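You operate a simulated robot arm through the tools that you are given. There is no shell and no other tool. Be economical: measure what you need, move in short steps, check, and stop when the job is done.

You are at the controls of a simulated two-armed robot. One attempt, no reset.

TASK
Tighten both nuts on the grill top, then lift and close it.
Fine: use the blue wrench and stand it back on its block. Set down upright: blue socket wrench. Where these are worked on the way, their far stop is far enough and under half their travel is too little: grill top.

It is judged by the outcome, as a careful person would: the job done as asked, and still so three seconds after it is handed in. It fails if anything else is knocked over, pushed out of place, dropped, spilled or broken.

THE ROBOT
Two 7-joint arms with fingered hands on one trunk, on a base that drives. Base frame: it is fixed to the floor where the robot stands at the start and does not move with it; the origin is under the middle of the robot, x ahead of it, y to its left, z up. Lengths are in mm, angles in degrees, forces in N, time in s.
The left shoulder is at the start at [70, 169, 1343], the right one opposite. With the tool pointing down near the work surface each hand reaches from about 100 to 660 mm from the robot's upright axis, wherever it stands, measured 20 degrees to its own side. Places, roughly: blue nut [300, -2400, 900]; green nut [300, -500, 1100]; grill dial [400, -600, 1000]; grill switch [300, -600, 1000]; grill top [400, -400, 1000]; hotplate dial [300, -2200, 900]; hotplate switch [300, -2400, 900]; nut of tap one [300, -500, 500]; nut of tap two [300, -600, 500]; pie warmer dial [300, -1600, 900]; pie warmer switch [200, -1600, 900]; red nut [300, -300, 1100]; toaster dial [400, -1100, 1000]; toaster switch [300, -1100, 1000]; top of the wooden block [600, 200, 900]; urn dial [400, -1200, 1000]. Payload 3.4 kg a hand.
The tool frame of a hand sits at the grasp point between the pads (the TCP): z along the fingers, y along the line on which they close. The tips reach 23 mm beyond it. The gripper opens to 116 mm. The gripper's body begins 65 mm behind the TCP. The gripper is a hand of 4 fingers: y runs from the thumb to the fingers, the wrist lies at [0, 0, -211] in the tool frame, and closing takes about 1.5 s.
Orientation is that of the tool frame in the base frame, as [roll, pitch, yaw] about the fixed x, y, z axes, in that order (R = Rz(yaw) Ry(pitch) Rx(roll)). With the fingers straight down and closing along the base's y, the tool's x points along the base's -x, its y along +y and its z along -z.

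THE INTERFACE
- The arms move only by the tool nudge_tool. It takes "left_increments", "right_increments" or both (then of equal length, played together; a hand with none holds still); each is a list of rows, each an object (a shift or turn left out is 0, a gripper value left out holds the last) with "offset": the shift along the base's x, y, z in mm, a list of three; "turn": the turn, a rotation vector about the base's x, y, z in degrees, a list of three; "jaw": the opening, from 0 (shut) to 1 (fully open). In form: [{"offset": [x, y, z], "turn": [ax, ay, az], "jaw": jaw}, ...]. A call has 1 to 20 rows; each row is the pose to reach, as a shift and turn from the pose commanded when the call began. Each row takes 0.2 s and may step no farther than 50 mm and 8.6 degrees from the row before; otherwise, or with a gripper value out of range, the whole call is refused. A pose out of reach is approached as far as the arm can. The call stops where the force on the tool passes 60 N (or 10 N more than at its start, if that is more) or the arm is blocked; 0.2 s more then pass. The fingers move at their own pace (about 153 mm/s each) and stop on an object; they squeeze with about 31 N. The grip force told is the motor's: it shows also when the fingers shut on nothing. Time passes only in rows, and 0.2 s behind the last, so rows that repeat a pose let the fingers close. The reply holds the time, the measured pose of the TCP, the force on the tool along the base axes, the opening and the grip force, in the units named above and with some noise, with the torque about the TCP (base axes, N m) and any sound that the robot's microphone picked up, and new pictures: "pictures" is both (left out), scene, wrist or none (wrist: the cameras of the hands that moved).
- Cameras (640 x 400 px; columns grow to the right, rows downward): "scene" is now at [131.7, -39.9, 1580.7]; the picture's right is [-0.44, -0.90, 0.00], its down [-0.47, 0.23, -0.85] and it looks along [0.77, -0.37, -0.52] (base axes); focal length 214 px, centre (320, 200). "left" rides on the left gripper at [-68, 1, -90] in its tool frame; the picture's right is [-0.01, -1.00, 0.00], its down [0.80, -0.01, -0.61] and it looks along [0.61, -0.01, 0.80] (tool axes); focal length 251 px, centre (320, 200). "right" rides on the right gripper at [69, 1, -90] in its tool frame; the picture's right is [-0.01, 1.00, 0.00], its down [-0.80, -0.01, -0.61] and it looks along [-0.61, -0.01, 0.80] (tool axes); focal length 251 px, centre (320, 200).
- move_column(by): slides the trunk up (or, below 0, down) by that many mm; the arms and the scene camera ride with it, the base frame stays. It gives what a move gives, with no picture.
- drive_base(legs): drives the robot by 1 to 6 legs, each [ahead, left, turn to the left] in mm, mm and degrees, along the robot's own axes; the way and the turn of a leg run together, so that a leg with both is an arc; at most 1500 mm and 180 degrees a leg. The arms and the cameras ride along, it lands a little off, and it stops where it bumps. It gives what a move gives, and a new picture of the scene camera.
- hand_shape(shape, hand): the hand has 4 fingers and takes this shape, open, in about a second: jaw (thumb against the fingers, like two jaws); tri (thumb and two fingers); tip (a fingertip pinch); poke (one finger out to press); point (the index stretched); flat (the hand flat); cup (the hand cupped); fist (a fist). The gripper value then closes the fingers along that shape, each until it touches; the sizes above hold for jaw. It gives what a move gives, with no picture.
- aim_head(pan, tilt): turns the head with the scene camera to pan (to the left, within 86 degrees either way) and tilt (down, from -29 to 69), counted from straight ahead of the robot. It gives what a move gives, and a new picture of the scene camera.
- probe_pixels(camera, pixels): there is no depth. For up to 12 entries [column, row, z] of the newest picture of that camera ("zoom" is the newest enlarged one), the place [x, y] in the base frame at which the ray of that pixel passes the height z, good to about 2 mm. It takes no simulated time.
- close_up(camera, box): a new picture of the part [left, top, right, bottom] of that camera's present view, enlarged. It takes no simulated time.
- hand_in(): hands the job in; it is judged then, once.

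Keep the steps short. Do not move on a guess: measure, check each grasp and each placing, and mend mistakes. In all there are 80 turns and 260 pictures (those below and enlarged ones count). Leave the grippers open and the arms clear of the work at the hand-in unless told otherwise, and finish with a single line.

The tools are called after "Call:" as name(argument=value, ...) on one line, values as JSON. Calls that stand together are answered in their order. nudge_tool: Moves the arms, as the interface text tells. Its arguments: {"type":"object","properties":{"left_increments":{"type":"array","items":{"type":"object","properties":{"offset":{"type":"array","items":{"type":"number"}},"turn":{"type":"array","items":{"type":"number"}},"jaw":{"type":"number"}}}},"right_increments":{"type":"array","items":{"type":"object","properties":{"offset":{"type":"array","items":{"type":"number"}},"turn":{"type":"array","items":{"type":"number"}},"jaw":{"type":"number"}}}},"pictures":{"type":"string","enum":["both","scene","wrist","none"]}},"required":[]} The other tools are called the same way: move_column (by) slides the trunk up or down; hand_shape (shape, hand) gives the hand a shape; drive_base (legs) drives the base; aim_head (pan, tilt) turns the head that bears the scene camera; probe_pixels (camera, pixels) gives the place at which the rays of pixels pass given heights; close_up (camera, box) takes an enlarged picture of a part of a camera's view; hand_in () hands the job in.

At the start:

```text
time: 0.0
left_tool_pos: [344.6, -54.4, 1519.6]
left_tcp_rot: [-179.8, 0.0, -179.9]
left_contact_force: [0.1, 0.8, -0.4]
left_torque: [0.01, -0.01, 0.02]
left_grip_width: 116.1
left_grip_force: 0.1
left_shape: jaw
right_tool_pos: [257.7, -381.2, 1486.4]
right_tcp_rot: [-180.0, -0.1, 180.0]
right_contact_force: [0.8, -0.8, -1.0]
right_torque: [0.02, 0.01, 0.01]
right_grip_width: 115.8
right_grip_force: 0.0
right_shape: jaw
trunk travel left (down, up): [-850.0, 90.0]
robot x, y, heading: [0.0, 1.8, 0.2]
head pan, tilt: [-25.8, 31.2]
```

scene: 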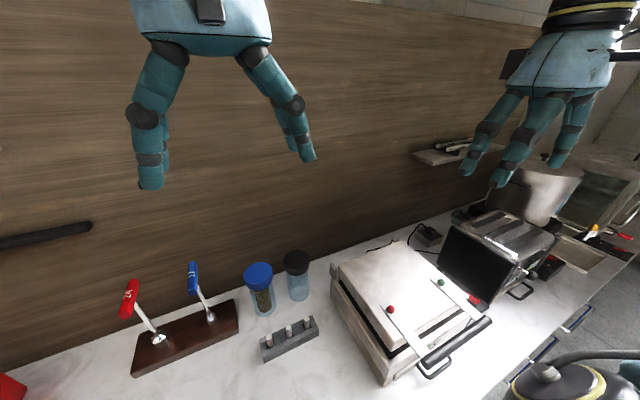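
right: 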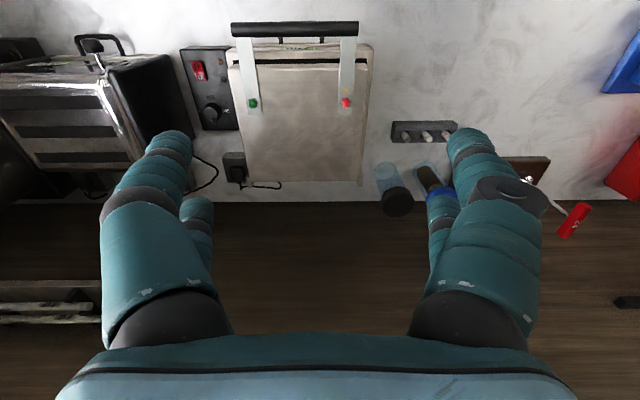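
left: 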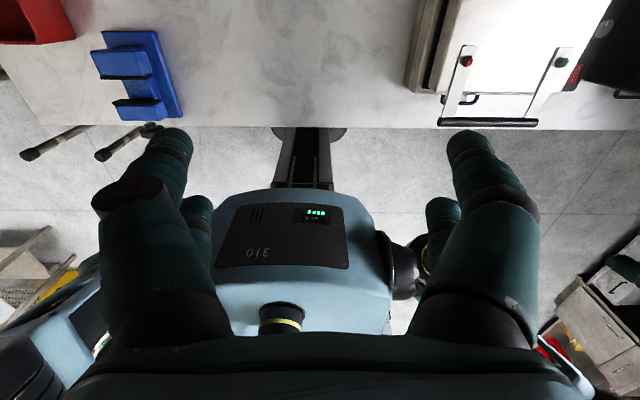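

I see the wooden block with a red and a blue wrench at the left, and the grill with its red and green nuts. I'll enlarge both.

Call:
close_up(camera="scene", box=[90, 240, 330, 390])

Call:
close_up(camera="scene", box=[320, 230, 520, 390])

```text
2.67 times, centred on (210, 315) of scene
```

zoom: 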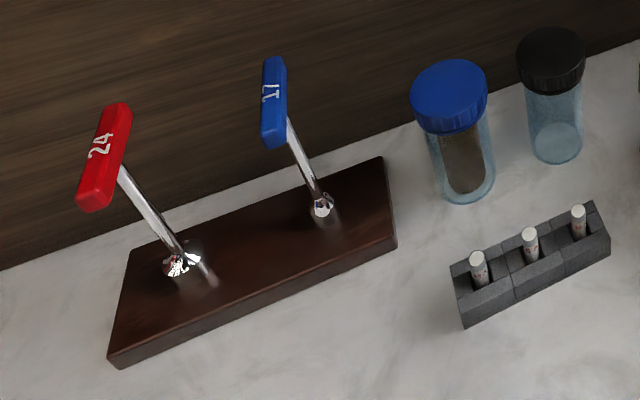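

```text
2.50 times, centred on (420, 310) of scene
```

zoom: 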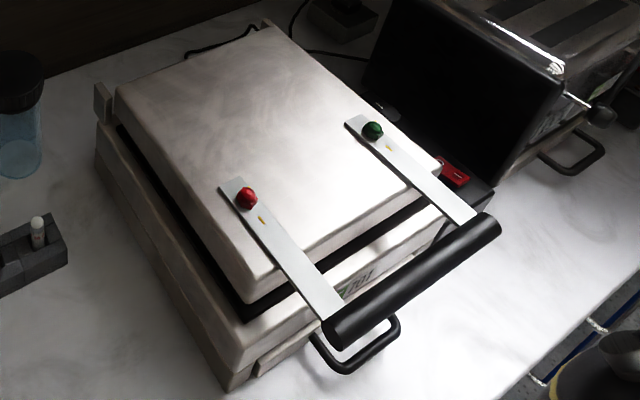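

The blue wrench "17" is a T-handle standing on the block. I'll aim the head straight at it to measure it.

Call:
aim_head(pan=10, tilt=45)

Call:
close_up(camera="right", box=[170, 10, 490, 210])

```text
time: 1.0
left_tool_pos: [344.1, -52.5, 1519.7]
left_tcp_rot: [-179.7, 0.0, -179.9]
left_contact_force: [-0.2, 0.1, 0.3]
left_torque: [-0.01, 0.01, 0.01]
left_grip_width: 115.9
left_grip_force: 0.1
left_shape: jaw
right_tool_pos: [257.8, -381.7, 1486.1]
right_tcp_rot: [-180.0, 0.1, -180.0]
right_contact_force: [0.0, -0.6, 0.7]
right_torque: [0.02, -0.01, 0.0]
right_grip_width: 116.0
right_grip_force: 0.0
right_shape: jaw
trunk travel left (down, up): [-850.0, 90.0]
robot x, y, heading: [3.2, 0.1, -0.0]
head pan, tilt: [10.0, 45.0]
```

scene: 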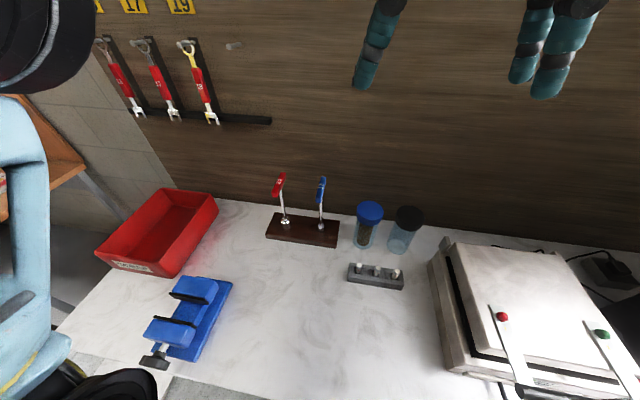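

```text
2.00 times, centred on (330, 110) of right
```

zoom: 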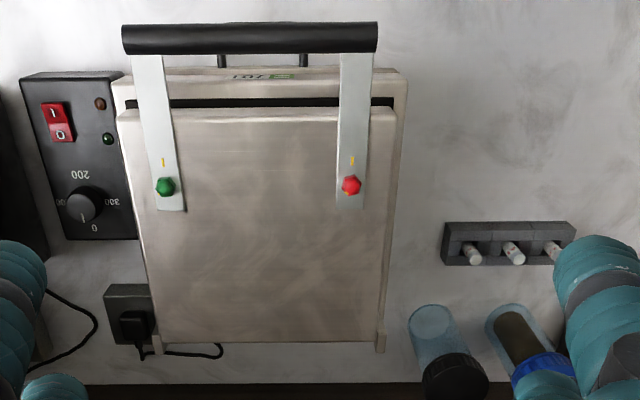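

Call:
close_up(camera="scene", box=[250, 165, 350, 255])

Call:
close_up(camera="right", box=[330, 80, 370, 115])

Call:
close_up(camera="right", box=[235, 80, 275, 115])

```text
4.44 times, centred on (300, 210) of scene
```

zoom: 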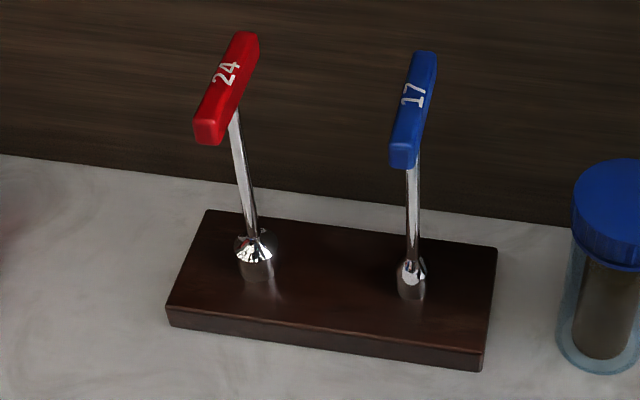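

```text
11.43 times, centred on (350, 98) of right
```

zoom: 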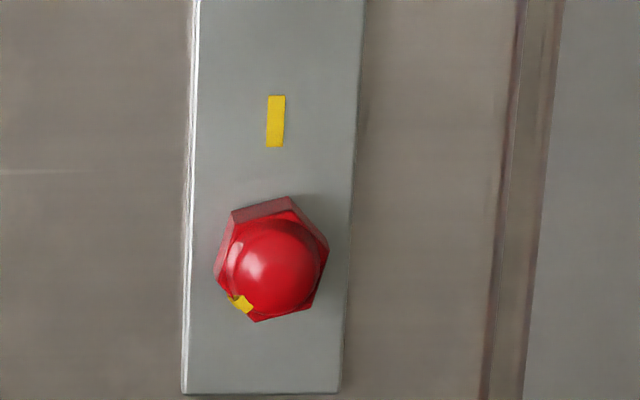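

```text
11.43 times, centred on (255, 98) of right
```

zoom: 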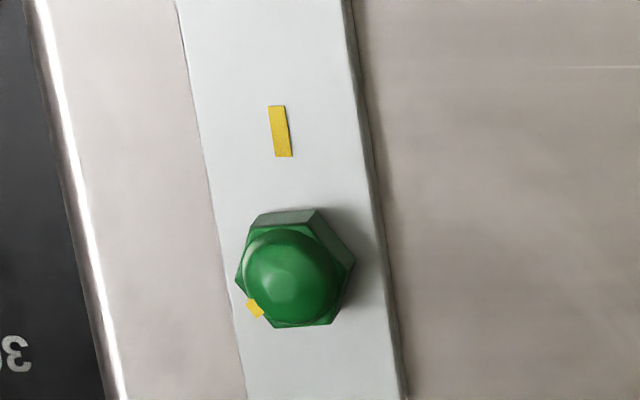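

Clockwise turns of about 140° bring each nut's yellow mark to the yellow line on its bar. Now I'll measure the wrench's base (320,231), handle (321,189), and the red one with the same pixels.

Call:
probe_pixels(camera="scene", pixels=[[320.5, 231.4, 900], [320.5, 231.4, 930], [286, 227.6, 900], [320.9, 189.3, 1050], [320.9, 189.3, 1100], [279, 184.8, 1050], [279, 184.8, 1100], [318, 203, 1080], [324, 178, 1080], [323, 260, 880]])

Call:
drive_base(legs=[[0, 120, 0]])

```text
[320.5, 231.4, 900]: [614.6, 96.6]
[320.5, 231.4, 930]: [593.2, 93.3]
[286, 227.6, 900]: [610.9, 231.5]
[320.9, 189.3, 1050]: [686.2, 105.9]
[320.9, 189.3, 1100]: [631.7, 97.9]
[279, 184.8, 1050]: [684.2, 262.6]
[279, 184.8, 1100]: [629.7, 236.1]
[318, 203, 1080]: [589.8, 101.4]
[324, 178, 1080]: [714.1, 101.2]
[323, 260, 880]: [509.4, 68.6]
```

```text
time: 2.2
left_tool_pos: [343.2, 58.3, 1518.5]
left_tcp_rot: [179.8, 0.0, -180.0]
left_contact_force: [0.2, 0.3, 0.6]
left_torque: [0.03, 0.0, 0.02]
left_grip_width: 115.7
left_grip_force: 0.1
left_shape: jaw
right_tool_pos: [258.2, -269.0, 1485.4]
right_tcp_rot: [179.7, 0.0, 180.0]
right_contact_force: [0.3, -0.2, -1.4]
right_torque: [0.06, -0.01, -0.01]
right_grip_width: 115.6
right_grip_force: 0.1
right_shape: jaw
trunk travel left (down, up): [-850.0, 90.0]
robot x, y, heading: [-0.2, 116.1, 0.1]
head pan, tilt: [10.0, 45.0]
```

scene: 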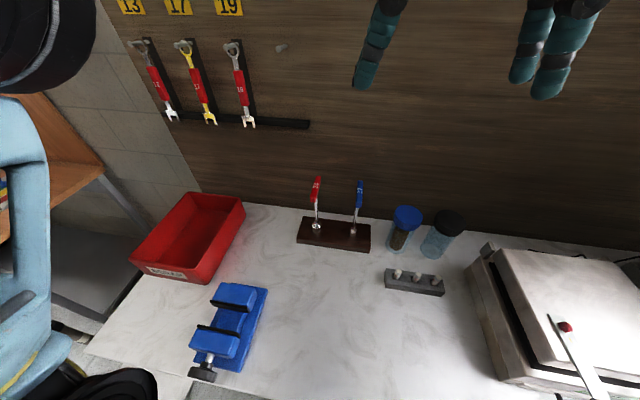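

Call:
close_up(camera="scene", box=[285, 170, 385, 260])

```text
4.44 times, centred on (335, 215) of scene
```

zoom: 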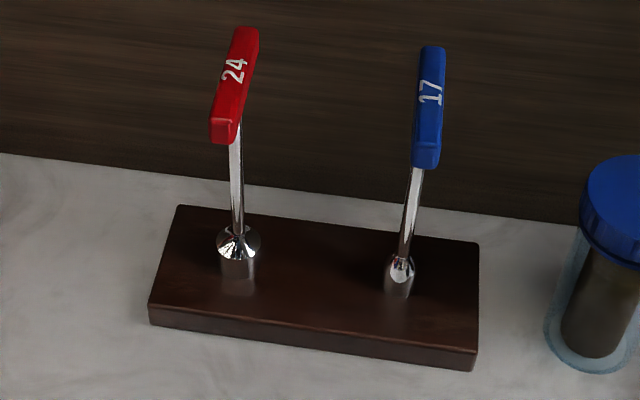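

Call:
probe_pixels(camera="zoom", pixels=[[397, 293, 880], [397, 293, 900], [397, 293, 920], [429, 103, 1040], [429, 103, 1080], [429, 103, 1120], [426, 155, 1080], [433, 48, 1080], [413, 160, 1080], [441, 160, 1080], [232, 85, 1080]])

```text
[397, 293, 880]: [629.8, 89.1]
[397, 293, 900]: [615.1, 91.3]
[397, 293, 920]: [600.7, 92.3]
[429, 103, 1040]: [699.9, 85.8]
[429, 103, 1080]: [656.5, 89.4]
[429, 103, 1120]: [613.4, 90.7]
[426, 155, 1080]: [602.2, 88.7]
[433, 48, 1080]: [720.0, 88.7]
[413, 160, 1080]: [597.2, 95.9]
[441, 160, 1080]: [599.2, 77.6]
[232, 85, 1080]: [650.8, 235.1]
```

Two views put the blue wrench near x 595, y 92, handle top z≈1135. I'll bring the right hand over it at a safe height and measure with the hand camera.

Call:
nudge_tool(right_increments=[{"offset": [22, 36, -10]}, {"offset": [44, 72, -20]}, {"offset": [66, 108, -35]}, {"offset": [88, 144, -55]}, {"offset": [110, 180, -75]}, {"offset": [132, 216, -95]}, {"offset": [154, 252, -115]}, {"offset": [176, 288, -135]}, {"offset": [198, 324, -150]}, {"offset": [222, 361, -165]}, {"offset": [222, 361, -165]}])

```text
time: 4.7
left_tool_pos: [346.6, 64.0, 1519.1]
left_tcp_rot: [-179.9, -0.1, -179.9]
left_contact_force: [1.0, -0.3, 1.0]
left_torque: [0.02, 0.03, -0.01]
left_grip_width: 116.3
left_grip_force: 0.0
left_shape: jaw
right_tool_pos: [445.1, 15.9, 1286.1]
right_tcp_rot: [179.9, -0.1, 179.9]
right_contact_force: [0.1, 0.2, 0.6]
right_torque: [-0.03, 0.03, -0.01]
right_grip_width: 116.0
right_grip_force: 0.2
right_shape: jaw
right hand out of reach, approached as far as the arm can: row 8, 9, 10, 11
trunk travel left (down, up): [-850.0, 90.0]
robot x, y, heading: [3.7, 118.7, -0.1]
head pan, tilt: [10.0, 45.0]
```

scene: 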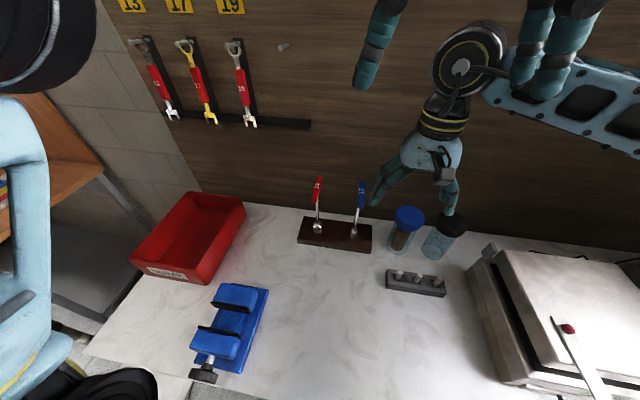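
right: 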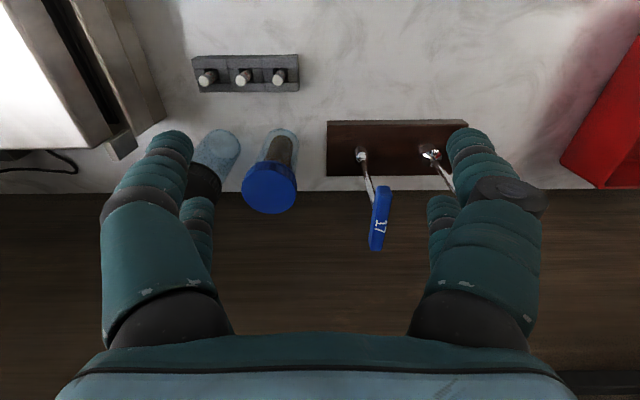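

The arm is at its limit in that direction. I'll measure from this view, then drive left so the wrench lies in the right arm's natural reach.

Call:
probe_pixels(camera="right", pixels=[[361, 153, 900], [361, 153, 930], [380, 216, 1100], [380, 216, 1120], [380, 216, 1140], [384, 188, 1130], [375, 250, 1130], [433, 155, 930]])

Call:
drive_base(legs=[[0, 150, 0]])

```text
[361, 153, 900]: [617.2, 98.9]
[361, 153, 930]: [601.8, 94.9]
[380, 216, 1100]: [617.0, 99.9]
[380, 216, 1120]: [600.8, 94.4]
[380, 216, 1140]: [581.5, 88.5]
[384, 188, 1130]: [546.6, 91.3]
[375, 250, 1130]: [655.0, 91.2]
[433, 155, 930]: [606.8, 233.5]
```

```text
time: 6.0
left_tool_pos: [344.5, 212.6, 1519.7]
left_tcp_rot: [180.0, 0.0, 180.0]
left_contact_force: [0.4, -0.9, 0.6]
left_torque: [0.02, -0.01, 0.0]
left_grip_width: 116.1
left_grip_force: 0.1
left_shape: jaw
right_tool_pos: [441.5, 161.7, 1286.9]
right_tcp_rot: [179.8, 0.1, 180.0]
right_contact_force: [0.0, -0.2, -0.1]
right_torque: [0.04, 0.02, 0.02]
right_grip_width: 116.0
right_grip_force: 0.0
right_shape: jaw
trunk travel left (down, up): [-850.0, 90.0]
robot x, y, heading: [-0.7, 270.0, 0.1]
head pan, tilt: [10.0, 45.0]
```

scene: 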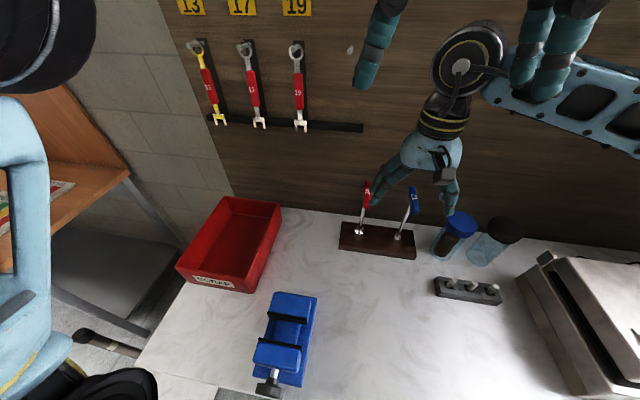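

Wrench axis ≈ (600, 93), handle spans x 546–655, top z≈1130. Move the hand over it at z 1215, and point the head there.

Call:
nudge_tool(right_increments=[{"offset": [0, -35, 0]}, {"offset": [0, -69, 0]}, {"offset": [40, -69, -18]}, {"offset": [80, -69, -36]}, {"offset": [120, -69, -54]}, {"offset": [158, -69, -70]}, {"offset": [158, -69, -70]}])

```text
time: 7.6
left_tool_pos: [343.9, 218.0, 1520.5]
left_tcp_rot: [-179.9, -0.1, 180.0]
left_contact_force: [-0.9, -0.4, -1.1]
left_torque: [-0.03, -0.02, -0.02]
left_grip_width: 115.6
left_grip_force: 0.0
left_shape: jaw
right_tool_pos: [555.0, 70.6, 1218.9]
right_tcp_rot: [-180.0, -0.1, 179.9]
right_contact_force: [0.1, 0.3, 0.1]
right_torque: [0.0, 0.01, 0.03]
right_grip_width: 116.1
right_grip_force: 0.0
right_shape: jaw
right hand out of reach, approached as far as the arm can: row 5, 6, 7
trunk travel left (down, up): [-850.0, 90.0]
robot x, y, heading: [2.2, 268.0, -0.2]
head pan, tilt: [10.0, 45.0]
```

scene: 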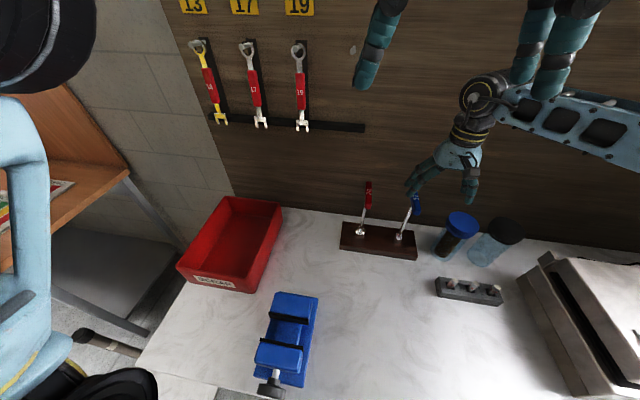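
right: 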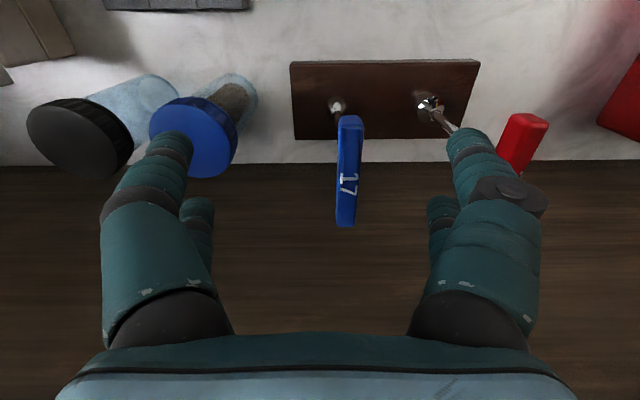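

The arm is short of reach since the wrist is above the shoulder. Raise the trunk 85 mm to level them.

Call:
move_column(by=85)

Call:
nudge_tool(right_increments=[{"offset": [0, 22, -20]}, {"offset": [20, 22, -60]}, {"offset": [45, 22, -90]}, {"offset": [45, 22, -90]}], pictures="wrist")

```text
time: 8.8
left_tool_pos: [344.1, 215.7, 1603.5]
left_tcp_rot: [-180.0, 0.0, -180.0]
left_contact_force: [0.4, -0.2, -0.5]
left_torque: [0.03, -0.04, 0.0]
left_grip_width: 116.0
left_grip_force: 0.1
left_shape: jaw
right_tool_pos: [552.5, 68.6, 1304.9]
right_tcp_rot: [179.9, 0.0, 179.8]
right_contact_force: [0.5, 0.2, 0.0]
right_torque: [-0.01, 0.0, -0.01]
right_grip_width: 116.3
right_grip_force: 0.1
right_shape: jaw
trunk travel left (down, up): [-935.0, 5.0]
robot x, y, heading: [-0.4, 268.5, 0.0]
head pan, tilt: [10.0, 45.0]
```

```text
time: 9.8
left_tool_pos: [343.5, 214.5, 1604.0]
left_tcp_rot: [180.0, 0.1, 180.0]
left_contact_force: [0.1, -0.5, -0.1]
left_torque: [-0.01, -0.02, -0.02]
left_grip_width: 115.8
left_grip_force: 0.0
left_shape: jaw
right_tool_pos: [548.8, 62.0, 1229.8]
right_tcp_rot: [179.9, 0.2, 179.9]
right_contact_force: [-0.5, 1.0, 0.0]
right_torque: [0.02, 0.0, 0.0]
right_grip_width: 115.9
right_grip_force: 0.0
right_shape: jaw
right hand out of reach, approached as far as the arm can: row 1, 2, 3, 4
trunk travel left (down, up): [-935.0, 5.0]
robot x, y, heading: [3.5, 269.8, -0.2]
head pan, tilt: [10.0, 45.0]
```

right: 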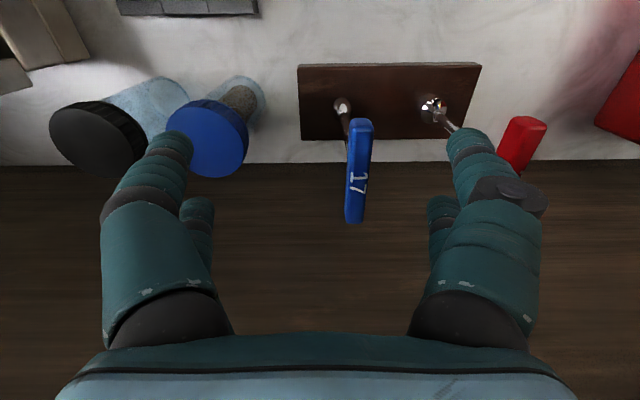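

My offset counted from an already over-reached command; correct the target back to (600, 93, 1205).

Call:
nudge_tool(right_increments=[{"offset": [-45, -22, -7]}, {"offset": [-45, -22, -7]}, {"offset": [-45, -22, -7]}], pictures="none")

Call:
aim_head(pan=0, tilt=69)

```text
refused: row 1 steps farther than a row can; nothing moved
```

```text
time: 10.7
left_tool_pos: [343.7, 215.5, 1605.0]
left_tcp_rot: [-179.9, 0.0, -179.9]
left_contact_force: [-0.2, 0.3, -0.6]
left_torque: [-0.02, 0.02, 0.01]
left_grip_width: 115.7
left_grip_force: 0.0
left_shape: jaw
right_tool_pos: [548.7, 60.5, 1228.9]
right_tcp_rot: [179.8, 0.1, 179.8]
right_contact_force: [0.1, -0.5, -0.1]
right_torque: [0.03, 0.01, 0.02]
right_grip_width: 116.0
right_grip_force: 0.1
right_shape: jaw
trunk travel left (down, up): [-935.0, 5.0]
robot x, y, heading: [2.7, 268.5, -0.0]
head pan, tilt: [0.0, 68.8]
```

scene: 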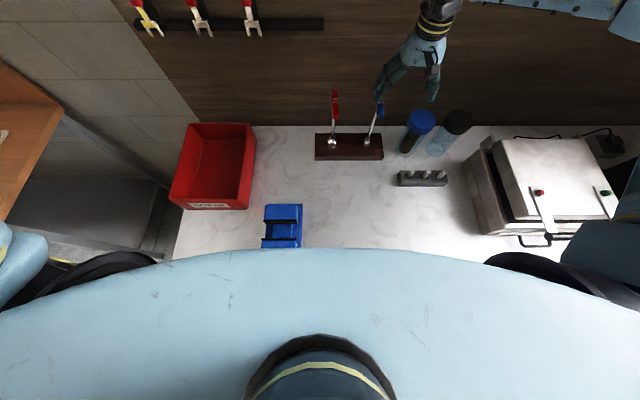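

Try driving 60 mm closer to the counter; it stops if it bumps.

Call:
drive_base(legs=[[60, 0, 0]])

```text
time: 11.7
left_tool_pos: [385.6, 214.2, 1608.0]
left_tcp_rot: [-179.9, 0.7, 179.8]
left_contact_force: [-0.3, 0.5, 0.9]
left_torque: [0.03, -0.05, 0.0]
left_grip_width: 115.7
left_grip_force: 0.1
left_shape: jaw
right_tool_pos: [596.0, 60.0, 1234.2]
right_tcp_rot: [179.8, 0.7, 179.8]
right_contact_force: [-0.9, 0.3, 0.9]
right_torque: [0.0, -0.07, -0.02]
right_grip_width: 116.0
right_grip_force: 0.0
right_shape: jaw
trunk travel left (down, up): [-935.0, 5.0]
robot x, y, heading: [59.8, 268.6, -0.2]
head pan, tilt: [0.0, 68.8]
```

scene: 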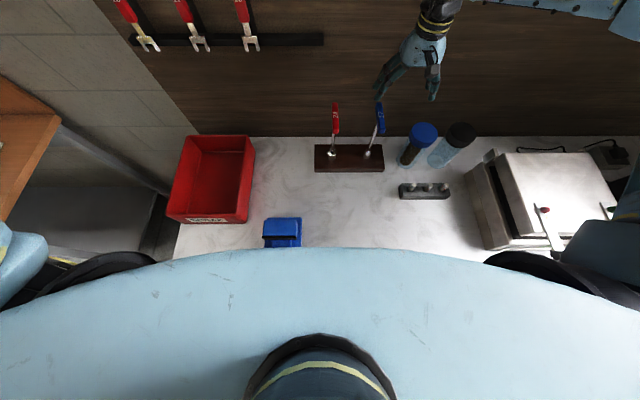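

Call:
nudge_tool(right_increments=[{"offset": [-40, -8, 0]}, {"offset": [-80, -16, 0]}, {"offset": [-105, -22, 0]}, {"offset": [-105, -22, 0]}, {"offset": [-105, -22, 0]}], pictures="wrist")

```text
time: 12.9
left_tool_pos: [402.4, 214.0, 1604.2]
left_tcp_rot: [-179.8, 0.0, 179.9]
left_contact_force: [-0.5, -0.6, -0.2]
left_torque: [-0.01, -0.02, -0.02]
left_grip_width: 115.9
left_grip_force: 0.0
left_shape: jaw
right_tool_pos: [501.3, 36.7, 1230.0]
right_tcp_rot: [179.9, 0.1, 179.7]
right_contact_force: [0.2, 0.1, 0.2]
right_torque: [-0.01, 0.01, 0.0]
right_grip_width: 115.9
right_grip_force: 0.0
right_shape: jaw
trunk travel left (down, up): [-935.0, 5.0]
robot x, y, heading: [58.8, 271.6, 0.0]
head pan, tilt: [0.0, 68.8]
```

right: 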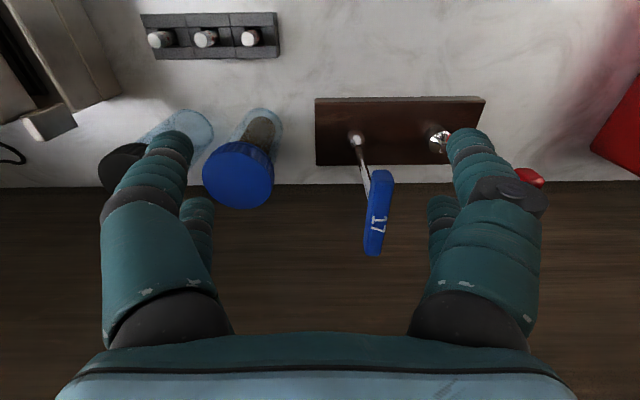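

The command does follow the reached pose. Now target (600, 93, 1205).

Call:
nudge_tool(right_increments=[{"offset": [0, 40, 0]}, {"offset": [35, 56, -10]}, {"offset": [70, 56, -20]}, {"offset": [99, 56, -25]}, {"offset": [99, 56, -25]}, {"offset": [99, 56, -25]}], pictures="wrist")

```text
time: 14.3
left_tool_pos: [401.3, 214.7, 1604.1]
left_tcp_rot: [-179.9, 0.0, 179.9]
left_contact_force: [-0.7, 0.4, -0.4]
left_torque: [0.01, 0.02, 0.02]
left_grip_width: 115.8
left_grip_force: 0.0
left_shape: jaw
right_tool_pos: [584.8, 81.3, 1209.9]
right_tcp_rot: [179.8, 0.1, 179.9]
right_contact_force: [0.4, 0.3, 0.0]
right_torque: [0.0, 0.01, 0.0]
right_grip_width: 116.0
right_grip_force: 0.0
right_shape: jaw
right hand out of reach, approached as far as the arm can: row 4, 5, 6
trunk travel left (down, up): [-935.0, 5.0]
robot x, y, heading: [56.7, 269.1, -0.2]
head pan, tilt: [0.0, 68.8]
```

right: 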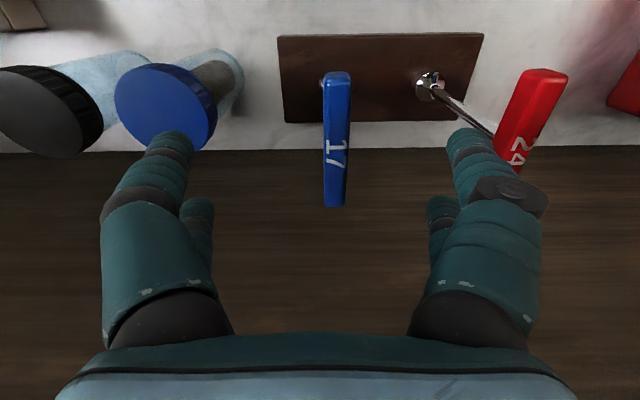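

Still ~19 mm short; drive forward another 50 (fingertips at 1187, clear above the handles).

Call:
drive_base(legs=[[50, 0, 0]])

Call:
nudge_tool(right_increments=[{"offset": [-20, 10, 0]}, {"offset": [-34, 12, 0]}, {"offset": [-34, 12, 0]}, {"offset": [-34, 12, 0]}], pictures="wrist")

```text
time: 15.2
left_tool_pos: [437.3, 214.5, 1607.7]
left_tcp_rot: [-179.9, 0.7, 179.9]
left_contact_force: [-2.5, 0.2, 0.5]
left_torque: [-0.01, -0.07, 0.03]
left_grip_width: 116.0
left_grip_force: 0.0
left_shape: jaw
right_tool_pos: [625.3, 81.3, 1215.9]
right_tcp_rot: [179.9, 0.7, 179.8]
right_contact_force: [-1.0, 0.2, -0.1]
right_torque: [-0.04, -0.05, -0.03]
right_grip_width: 116.1
right_grip_force: 0.1
right_shape: jaw
trunk travel left (down, up): [-935.0, 5.0]
robot x, y, heading: [107.3, 267.5, -0.2]
head pan, tilt: [0.0, 68.8]
```

scene: 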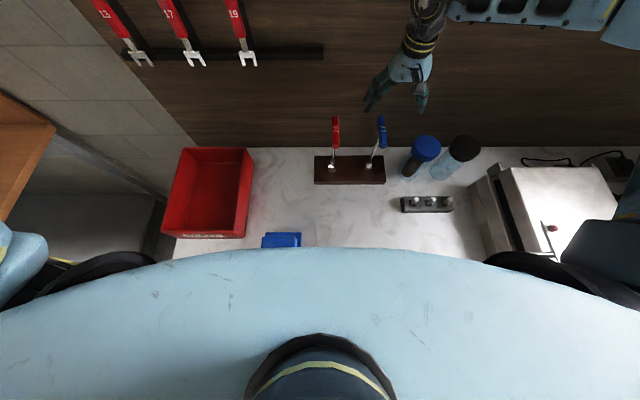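

```text
time: 16.2
left_tool_pos: [454.5, 214.4, 1605.0]
left_tcp_rot: [-179.8, 0.0, 179.9]
left_contact_force: [0.5, 0.8, 0.8]
left_torque: [0.0, 0.0, -0.04]
left_grip_width: 115.9
left_grip_force: 0.1
left_shape: jaw
right_tool_pos: [604.7, 95.5, 1208.3]
right_tcp_rot: [179.8, 0.0, 179.9]
right_contact_force: [0.3, -0.8, -0.8]
right_torque: [0.01, 0.02, -0.01]
right_grip_width: 116.0
right_grip_force: 0.1
right_shape: jaw
trunk travel left (down, up): [-935.0, 5.0]
robot x, y, heading: [106.1, 272.4, -0.4]
head pan, tilt: [0.0, 68.8]
```

right: 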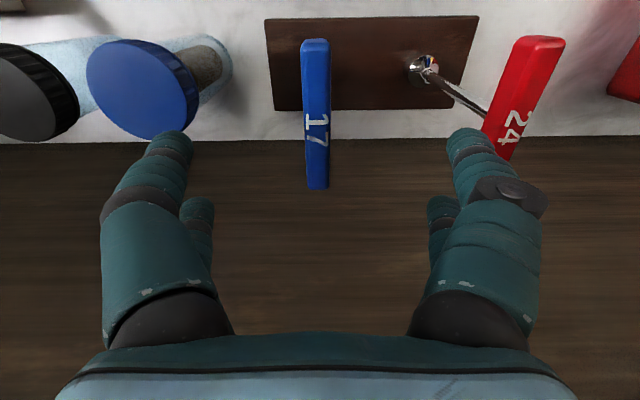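

Call:
probe_pixels(camera="right", pixels=[[315, 41, 1130], [318, 188, 1130], [305, 115, 1130], [330, 115, 1130], [315, 41, 1115], [318, 188, 1115], [545, 37, 1130], [500, 150, 1130], [317, 115, 1130]])

Call:
close_up(camera="right", box=[240, 0, 560, 200])

```text
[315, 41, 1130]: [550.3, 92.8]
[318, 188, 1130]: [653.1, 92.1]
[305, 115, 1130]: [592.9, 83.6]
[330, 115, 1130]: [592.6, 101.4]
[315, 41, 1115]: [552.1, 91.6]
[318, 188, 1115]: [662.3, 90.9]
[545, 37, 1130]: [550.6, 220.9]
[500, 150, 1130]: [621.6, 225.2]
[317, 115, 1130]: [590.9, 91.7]
```

```text
2.00 times, centred on (400, 100) of right
```

zoom: 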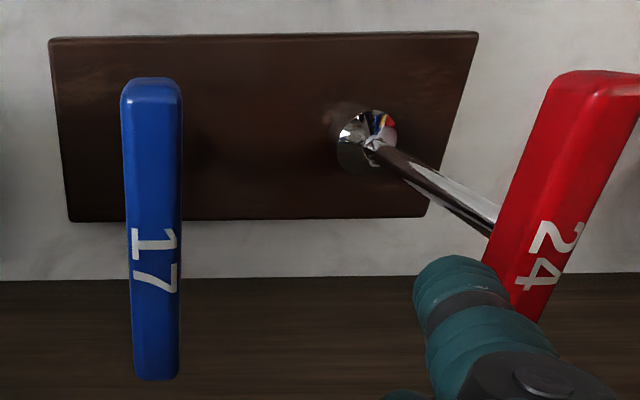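

Handle centred at (602, 92). Descend to z≈1120 and then close.

Call:
nudge_tool(right_increments=[{"offset": [-3, -3, -30]}, {"offset": [-3, -3, -60]}, {"offset": [-3, -3, -88]}, {"offset": [-3, -3, -88]}, {"offset": [-3, -3, -88]}], pictures="both")

```text
time: 17.4
left_tool_pos: [451.7, 214.4, 1605.4]
left_tcp_rot: [-179.8, 0.0, 179.9]
left_contact_force: [-0.2, -0.1, 0.4]
left_torque: [-0.01, -0.01, 0.02]
left_grip_width: 115.9
left_grip_force: 0.1
left_shape: jaw
right_tool_pos: [589.2, 80.8, 1130.7]
right_tcp_rot: [179.9, 0.3, 179.7]
right_contact_force: [0.7, 0.6, -0.5]
right_torque: [0.02, 0.0, 0.02]
right_grip_width: 116.0
right_grip_force: 0.0
right_shape: jaw
right hand out of reach, approached as far as the arm can: row 3, 4, 5
trunk travel left (down, up): [-935.0, 5.0]
robot x, y, heading: [112.9, 269.3, -0.3]
head pan, tilt: [0.0, 68.8]
```

scene: 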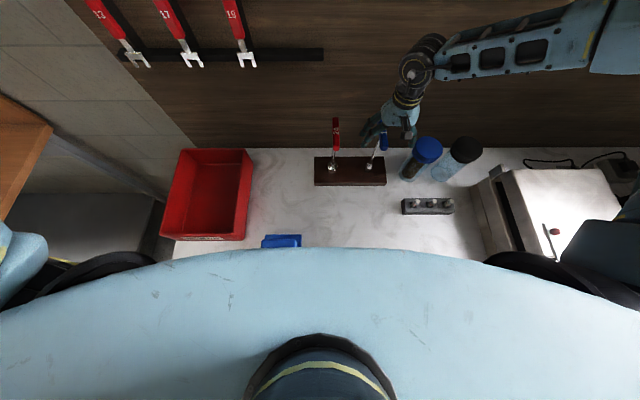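
right: 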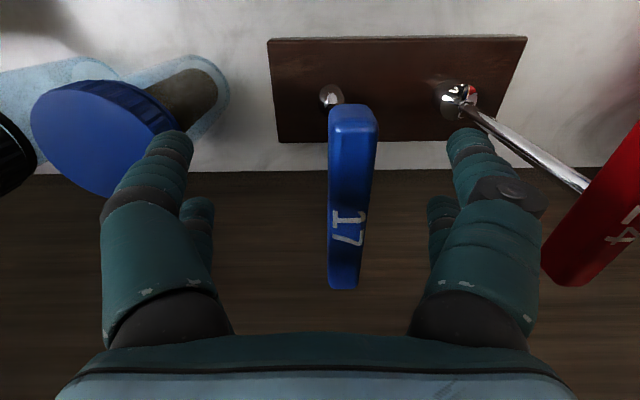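

Reach at this height is less than needed. I'll raise the hand back up, then drive 45 forward and 50 left to put the wrench in a comfortable place.

Call:
nudge_tool(right_increments=[{"offset": [0, 5, 30]}, {"offset": [0, 5, 60]}, {"offset": [0, 5, 75]}, {"offset": [0, 5, 75]}], pictures="none")

Call:
drive_base(legs=[[45, 50, 0]])

```text
time: 18.4
left_tool_pos: [451.7, 213.2, 1604.1]
left_tcp_rot: [-179.9, 0.2, 179.9]
left_contact_force: [0.4, -0.5, 1.0]
left_torque: [-0.01, -0.01, 0.01]
left_grip_width: 115.8
left_grip_force: 0.0
left_shape: jaw
right_tool_pos: [589.0, 86.4, 1207.4]
right_tcp_rot: [179.8, 0.1, 179.8]
right_contact_force: [0.1, -0.1, 0.1]
right_torque: [0.01, 0.02, 0.01]
right_grip_width: 115.7
right_grip_force: 0.1
right_shape: jaw
trunk travel left (down, up): [-935.0, 5.0]
robot x, y, heading: [106.0, 269.8, -0.3]
head pan, tilt: [0.0, 68.8]
```

```text
time: 19.4
left_tool_pos: [485.4, 252.5, 1606.0]
left_tcp_rot: [179.6, 0.5, 179.7]
left_contact_force: [-0.9, -0.4, -0.3]
left_torque: [0.08, -0.07, 0.03]
left_grip_width: 115.9
left_grip_force: 0.0
left_shape: jaw
right_tool_pos: [625.5, 125.4, 1208.1]
right_tcp_rot: [179.4, 0.4, 179.7]
right_contact_force: [-0.3, -0.4, -0.1]
right_torque: [0.08, -0.06, 0.0]
right_grip_width: 115.8
right_grip_force: 0.0
right_shape: jaw
trunk travel left (down, up): [-935.0, 5.0]
robot x, y, heading: [152.5, 316.9, -0.1]
head pan, tilt: [0.0, 68.8]
```

scene: 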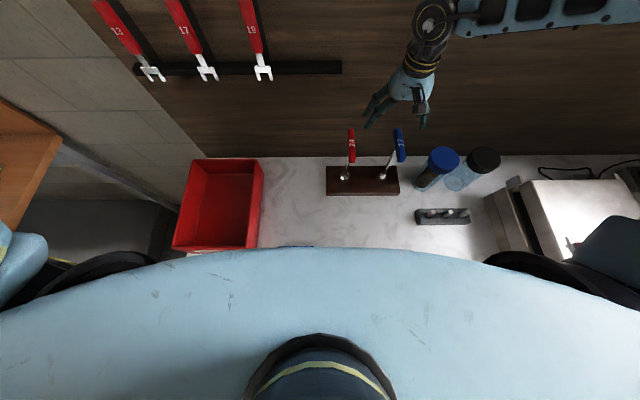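

Call:
nudge_tool(right_increments=[{"offset": [-16, -22, 0]}, {"offset": [-32, -42, 0]}, {"offset": [-32, -42, 0]}, {"offset": [-32, -42, 0]}], pictures="wrist")

```text
time: 20.4
left_tool_pos: [498.0, 265.6, 1604.6]
left_tcp_rot: [-179.7, 0.0, 179.7]
left_contact_force: [0.5, -0.6, -0.6]
left_torque: [-0.06, 0.0, 0.0]
left_grip_width: 116.0
left_grip_force: 0.1
left_shape: jaw
right_tool_pos: [602.8, 95.0, 1206.1]
right_tcp_rot: [179.9, 0.0, 179.7]
right_contact_force: [0.7, 0.3, -0.5]
right_torque: [-0.04, 0.01, -0.01]
right_grip_width: 115.6
right_grip_force: 0.0
right_shape: jaw
trunk travel left (down, up): [-935.0, 5.0]
robot x, y, heading: [150.8, 315.9, -0.1]
head pan, tilt: [0.0, 68.8]
```

right: 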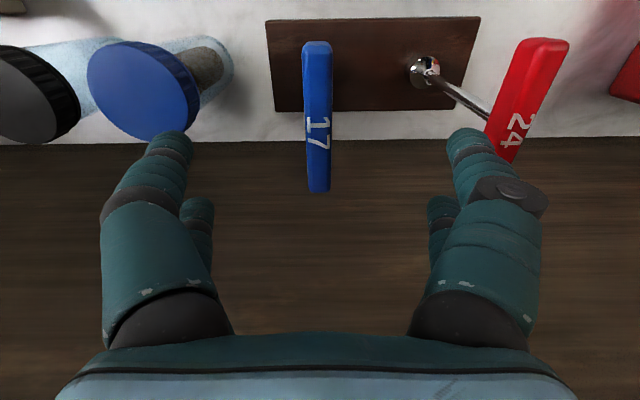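

Now over it at (602.8, 95). Descend to z≈1119 with a 2 mm shift right.

Call:
nudge_tool(right_increments=[{"offset": [-1, -3, -30]}, {"offset": [-1, -3, -60]}, {"offset": [-1, -3, -87]}, {"offset": [-1, -3, -87]}, {"offset": [-1, -3, -87]}], pictures="wrist")

```text
time: 21.6
left_tool_pos: [494.8, 263.5, 1605.5]
left_tcp_rot: [-179.9, 0.0, 179.9]
left_contact_force: [0.9, -0.5, -0.4]
left_torque: [0.0, -0.01, 0.0]
left_grip_width: 116.0
left_grip_force: 0.1
left_shape: jaw
right_tool_pos: [597.9, 88.7, 1118.6]
right_tcp_rot: [179.8, 0.2, 179.7]
right_contact_force: [0.5, -0.2, -0.4]
right_torque: [0.05, -0.04, 0.02]
right_grip_width: 116.0
right_grip_force: 0.0
right_shape: jaw
trunk travel left (down, up): [-935.0, 5.0]
robot x, y, heading: [151.2, 318.8, -0.5]
head pan, tilt: [0.0, 68.8]
```

right: 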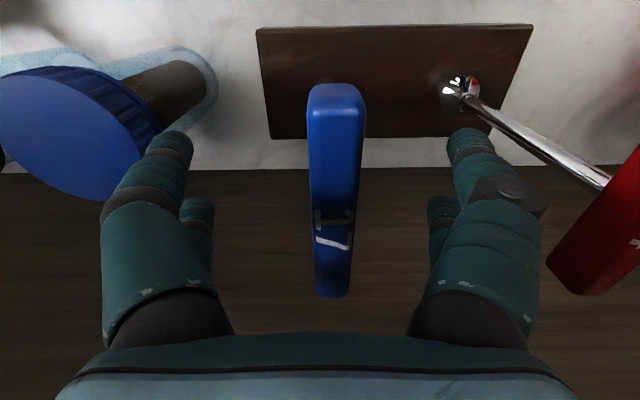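

Call:
probe_pixels(camera="right", pixels=[[336, 92, 1130], [334, 290, 1130], [336, 92, 1120], [310, 150, 1130], [365, 150, 1130], [320, 200, 1130]])

Call:
nudge_tool(right_increments=[{"offset": [2, 3, 0], "jaw": 0.45}, {"offset": [2, 3, 0], "jaw": 0.45}, {"offset": [2, 3, 0], "jaw": 0.45}], pictures="wrist")

```text
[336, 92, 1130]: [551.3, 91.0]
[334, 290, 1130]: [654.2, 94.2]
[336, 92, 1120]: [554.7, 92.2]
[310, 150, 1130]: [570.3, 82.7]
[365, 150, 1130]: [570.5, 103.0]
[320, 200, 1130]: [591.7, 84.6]
```

```text
time: 22.4
left_tool_pos: [494.6, 263.6, 1604.8]
left_tcp_rot: [-179.8, 0.1, 179.8]
left_contact_force: [-1.1, 0.3, -0.7]
left_torque: [-0.01, -0.01, 0.01]
left_grip_width: 115.9
left_grip_force: 0.0
left_shape: jaw
right_tool_pos: [601.6, 91.7, 1119.2]
right_tcp_rot: [179.8, 0.1, 179.8]
right_contact_force: [-0.6, -0.3, -0.1]
right_torque: [-0.04, -0.03, 0.01]
right_grip_width: 52.9
right_grip_force: 0.0
right_shape: jaw
trunk travel left (down, up): [-935.0, 5.0]
robot x, y, heading: [153.9, 317.8, -0.2]
head pan, tilt: [0.0, 68.8]
```

right: 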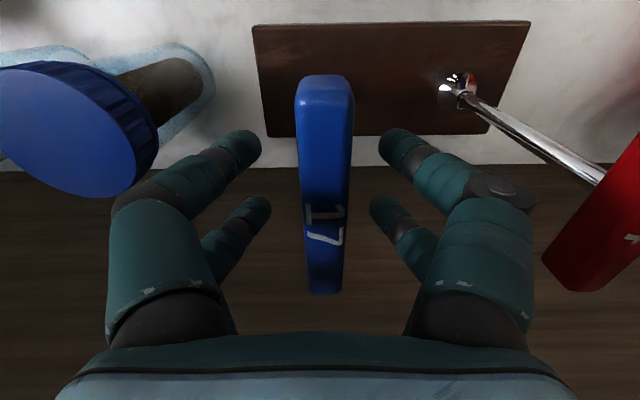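

Centred. Close the hand.

Call:
nudge_tool(right_increments=[{"jaw": 0}, {"jaw": 0}, {"jaw": 0}, {"jaw": 0}, {"jaw": 0}, {"jaw": 0}, {"jaw": 0}, {"jaw": 0}], pictures="wrist")

```text
time: 24.2
left_tool_pos: [495.9, 262.0, 1604.1]
left_tcp_rot: [-179.9, 0.1, 179.8]
left_contact_force: [-0.9, 1.8, -0.2]
left_torque: [0.03, -0.01, -0.02]
left_grip_width: 115.9
left_grip_force: 0.1
left_shape: jaw
right_tool_pos: [601.7, 91.1, 1119.6]
right_tcp_rot: [179.9, 0.1, 179.7]
right_contact_force: [-0.8, 0.1, -3.6]
right_torque: [-0.02, -0.01, -0.02]
right_grip_width: 3.0
right_grip_force: 31.4
right_shape: jaw
trunk travel left (down, up): [-935.0, 5.0]
robot x, y, heading: [153.3, 316.1, -0.4]
head pan, tilt: [0.0, 68.8]
```

right: 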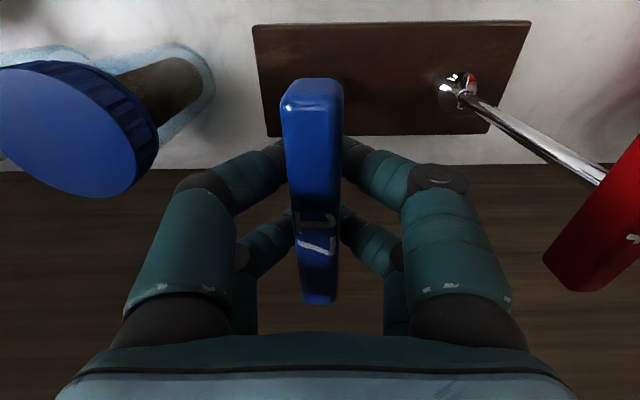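

Grip width reads only 3 mm — less than the handle. Look closely before lifting.

Call:
aim_head(pan=-25, tilt=45)

Call:
close_up(camera="right", box=[220, 60, 420, 320])

```text
time: 25.1
left_tool_pos: [495.4, 262.3, 1603.5]
left_tcp_rot: [-179.9, 0.0, 179.8]
left_contact_force: [-0.1, -0.2, 0.2]
left_torque: [0.03, 0.0, 0.02]
left_grip_width: 115.8
left_grip_force: 0.1
left_shape: jaw
right_tool_pos: [601.0, 91.3, 1119.5]
right_tcp_rot: [179.8, 0.1, 179.8]
right_contact_force: [0.1, -0.6, -3.9]
right_torque: [-0.03, 0.02, 0.0]
right_grip_width: 3.1
right_grip_force: 31.3
right_shape: jaw
trunk travel left (down, up): [-935.0, 5.0]
robot x, y, heading: [153.6, 318.7, -0.3]
head pan, tilt: [-25.0, 45.0]
```

scene: 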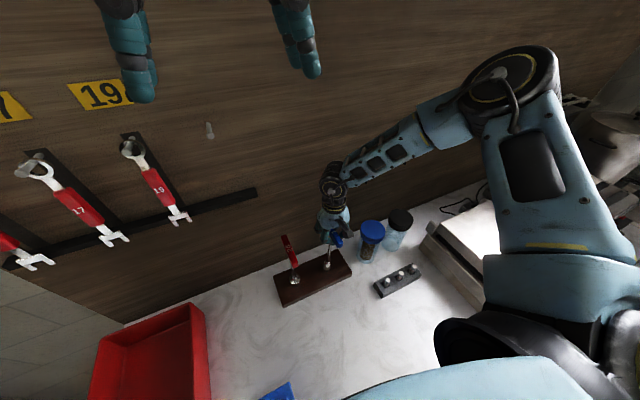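

```text
1.54 times, centred on (320, 190) of right
```

zoom: 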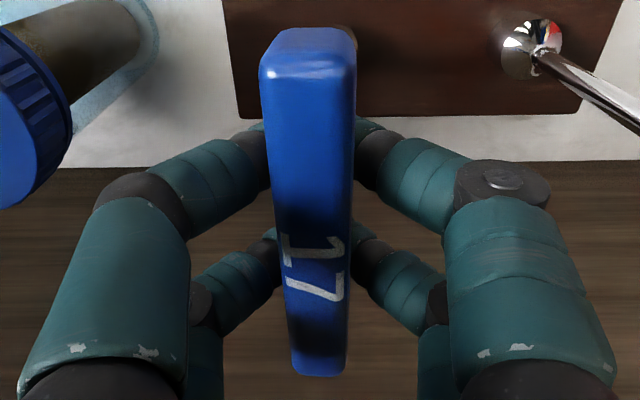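

The fingertips have wrapped under the handle and the hand already carries ~3.6 N. Test by lifting 40 mm and looking.

Call:
nudge_tool(right_increments=[{"offset": [0, 0, 10]}, {"offset": [0, 0, 25]}, {"offset": [0, 0, 40]}, {"offset": [0, 0, 40]}], pictures="wrist")

Call:
close_up(camera="scene", box=[270, 170, 380, 310])

```text
time: 26.1
left_tool_pos: [496.1, 262.0, 1604.7]
left_tcp_rot: [-179.9, 0.0, 179.8]
left_contact_force: [0.5, -0.4, -0.1]
left_torque: [0.01, 0.02, 0.01]
left_grip_width: 116.0
left_grip_force: 0.0
left_shape: jaw
right_tool_pos: [603.0, 92.5, 1159.3]
right_tcp_rot: [179.8, 0.1, 179.8]
right_contact_force: [-0.7, -0.1, -3.0]
right_torque: [-0.03, -0.01, 0.03]
right_grip_width: 3.0
right_grip_force: 31.0
right_shape: jaw
trunk travel left (down, up): [-935.0, 5.0]
robot x, y, heading: [154.0, 318.5, -0.5]
head pan, tilt: [-25.0, 45.0]
```

right: 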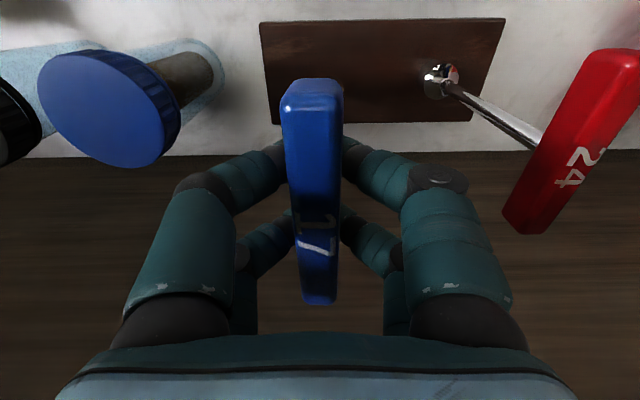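

```text
2.86 times, centred on (325, 240) of scene
```

zoom: 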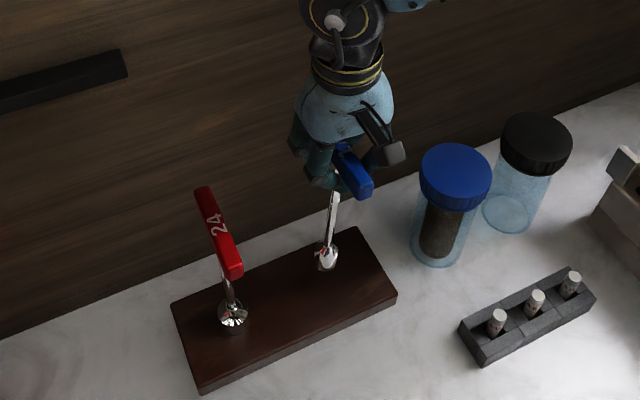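

The wrench lifts cleanly with the hand. Raise it higher while retracting toward the robot.

Call:
nudge_tool(right_increments=[{"offset": [0, 0, 30]}, {"offset": [0, 0, 60]}, {"offset": [-20, 0, 90]}, {"offset": [-45, 0, 120]}, {"offset": [-70, 0, 150]}, {"offset": [-100, 0, 165]}, {"offset": [-130, 0, 175]}, {"offset": [-130, 0, 175]}], pictures="both")

```text
time: 27.9
left_tool_pos: [495.1, 262.9, 1604.1]
left_tcp_rot: [-179.9, 0.1, 179.9]
left_contact_force: [0.2, -0.5, -0.3]
left_torque: [-0.02, -0.02, -0.03]
left_grip_width: 115.7
left_grip_force: 0.0
left_shape: jaw
right_tool_pos: [469.9, 90.6, 1332.2]
right_tcp_rot: [179.8, 0.1, 179.7]
right_contact_force: [0.3, -0.5, -4.0]
right_torque: [-0.04, 0.02, 0.0]
right_grip_width: 2.9
right_grip_force: 31.1
right_shape: jaw
trunk travel left (down, up): [-935.0, 5.0]
robot x, y, heading: [151.3, 316.1, -0.2]
head pan, tilt: [-25.0, 45.0]
```

scene: 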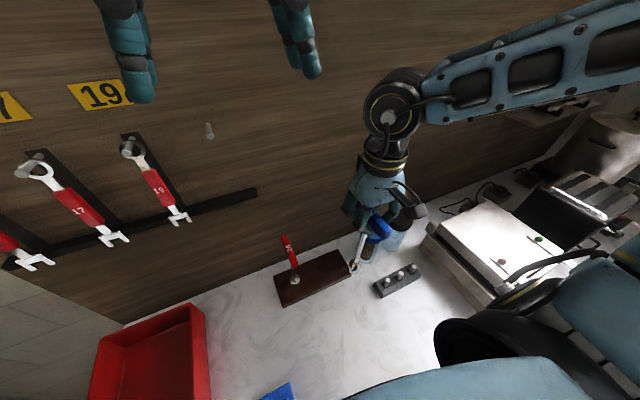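
right: 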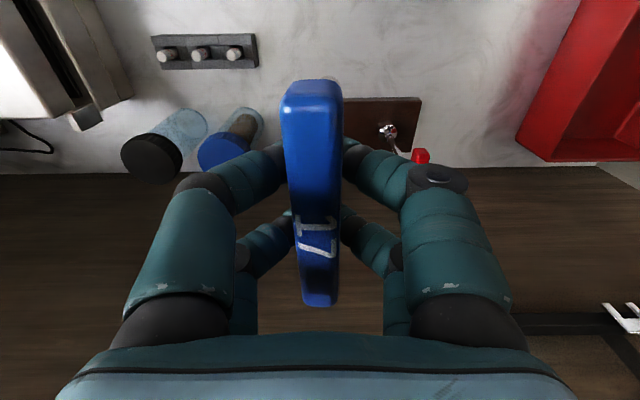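

Call:
close_up(camera="scene", box=[260, 190, 440, 310])

Call:
drive_base(legs=[[-165, 0, 0], [0, -490, 0]])

```text
3.33 times, centred on (350, 250) of scene
```

zoom: 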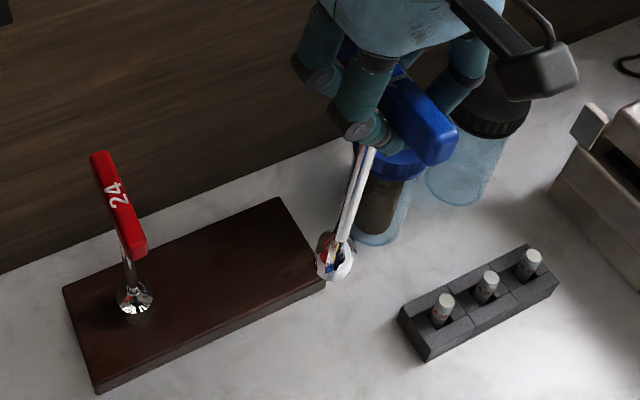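

```text
time: 31.9
left_tool_pos: [328.9, -228.1, 1605.3]
left_tcp_rot: [-179.9, 0.1, 179.9]
left_contact_force: [-0.2, 1.0, 0.7]
left_torque: [-0.06, -0.02, -0.01]
left_grip_width: 115.8
left_grip_force: 0.1
left_shape: jaw
right_tool_pos: [306.5, -401.3, 1333.0]
right_tcp_rot: [180.0, 0.1, 179.7]
right_contact_force: [-0.5, 0.0, -4.0]
right_torque: [-0.01, 0.0, 0.0]
right_grip_width: 2.5
right_grip_force: 30.6
right_shape: jaw
trunk travel left (down, up): [-935.0, 5.0]
robot x, y, heading: [-16.4, -180.4, -0.2]
head pan, tilt: [-25.0, 45.0]
```

scene: 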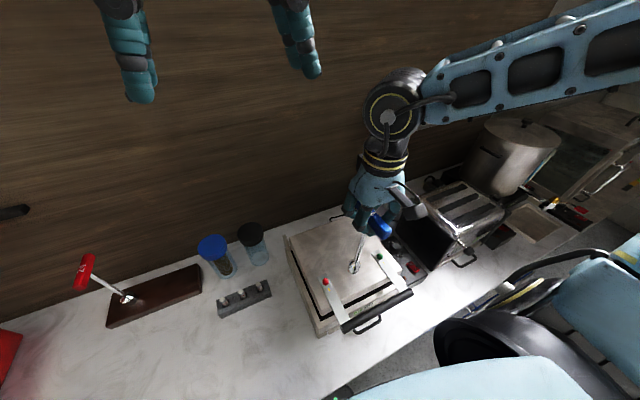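

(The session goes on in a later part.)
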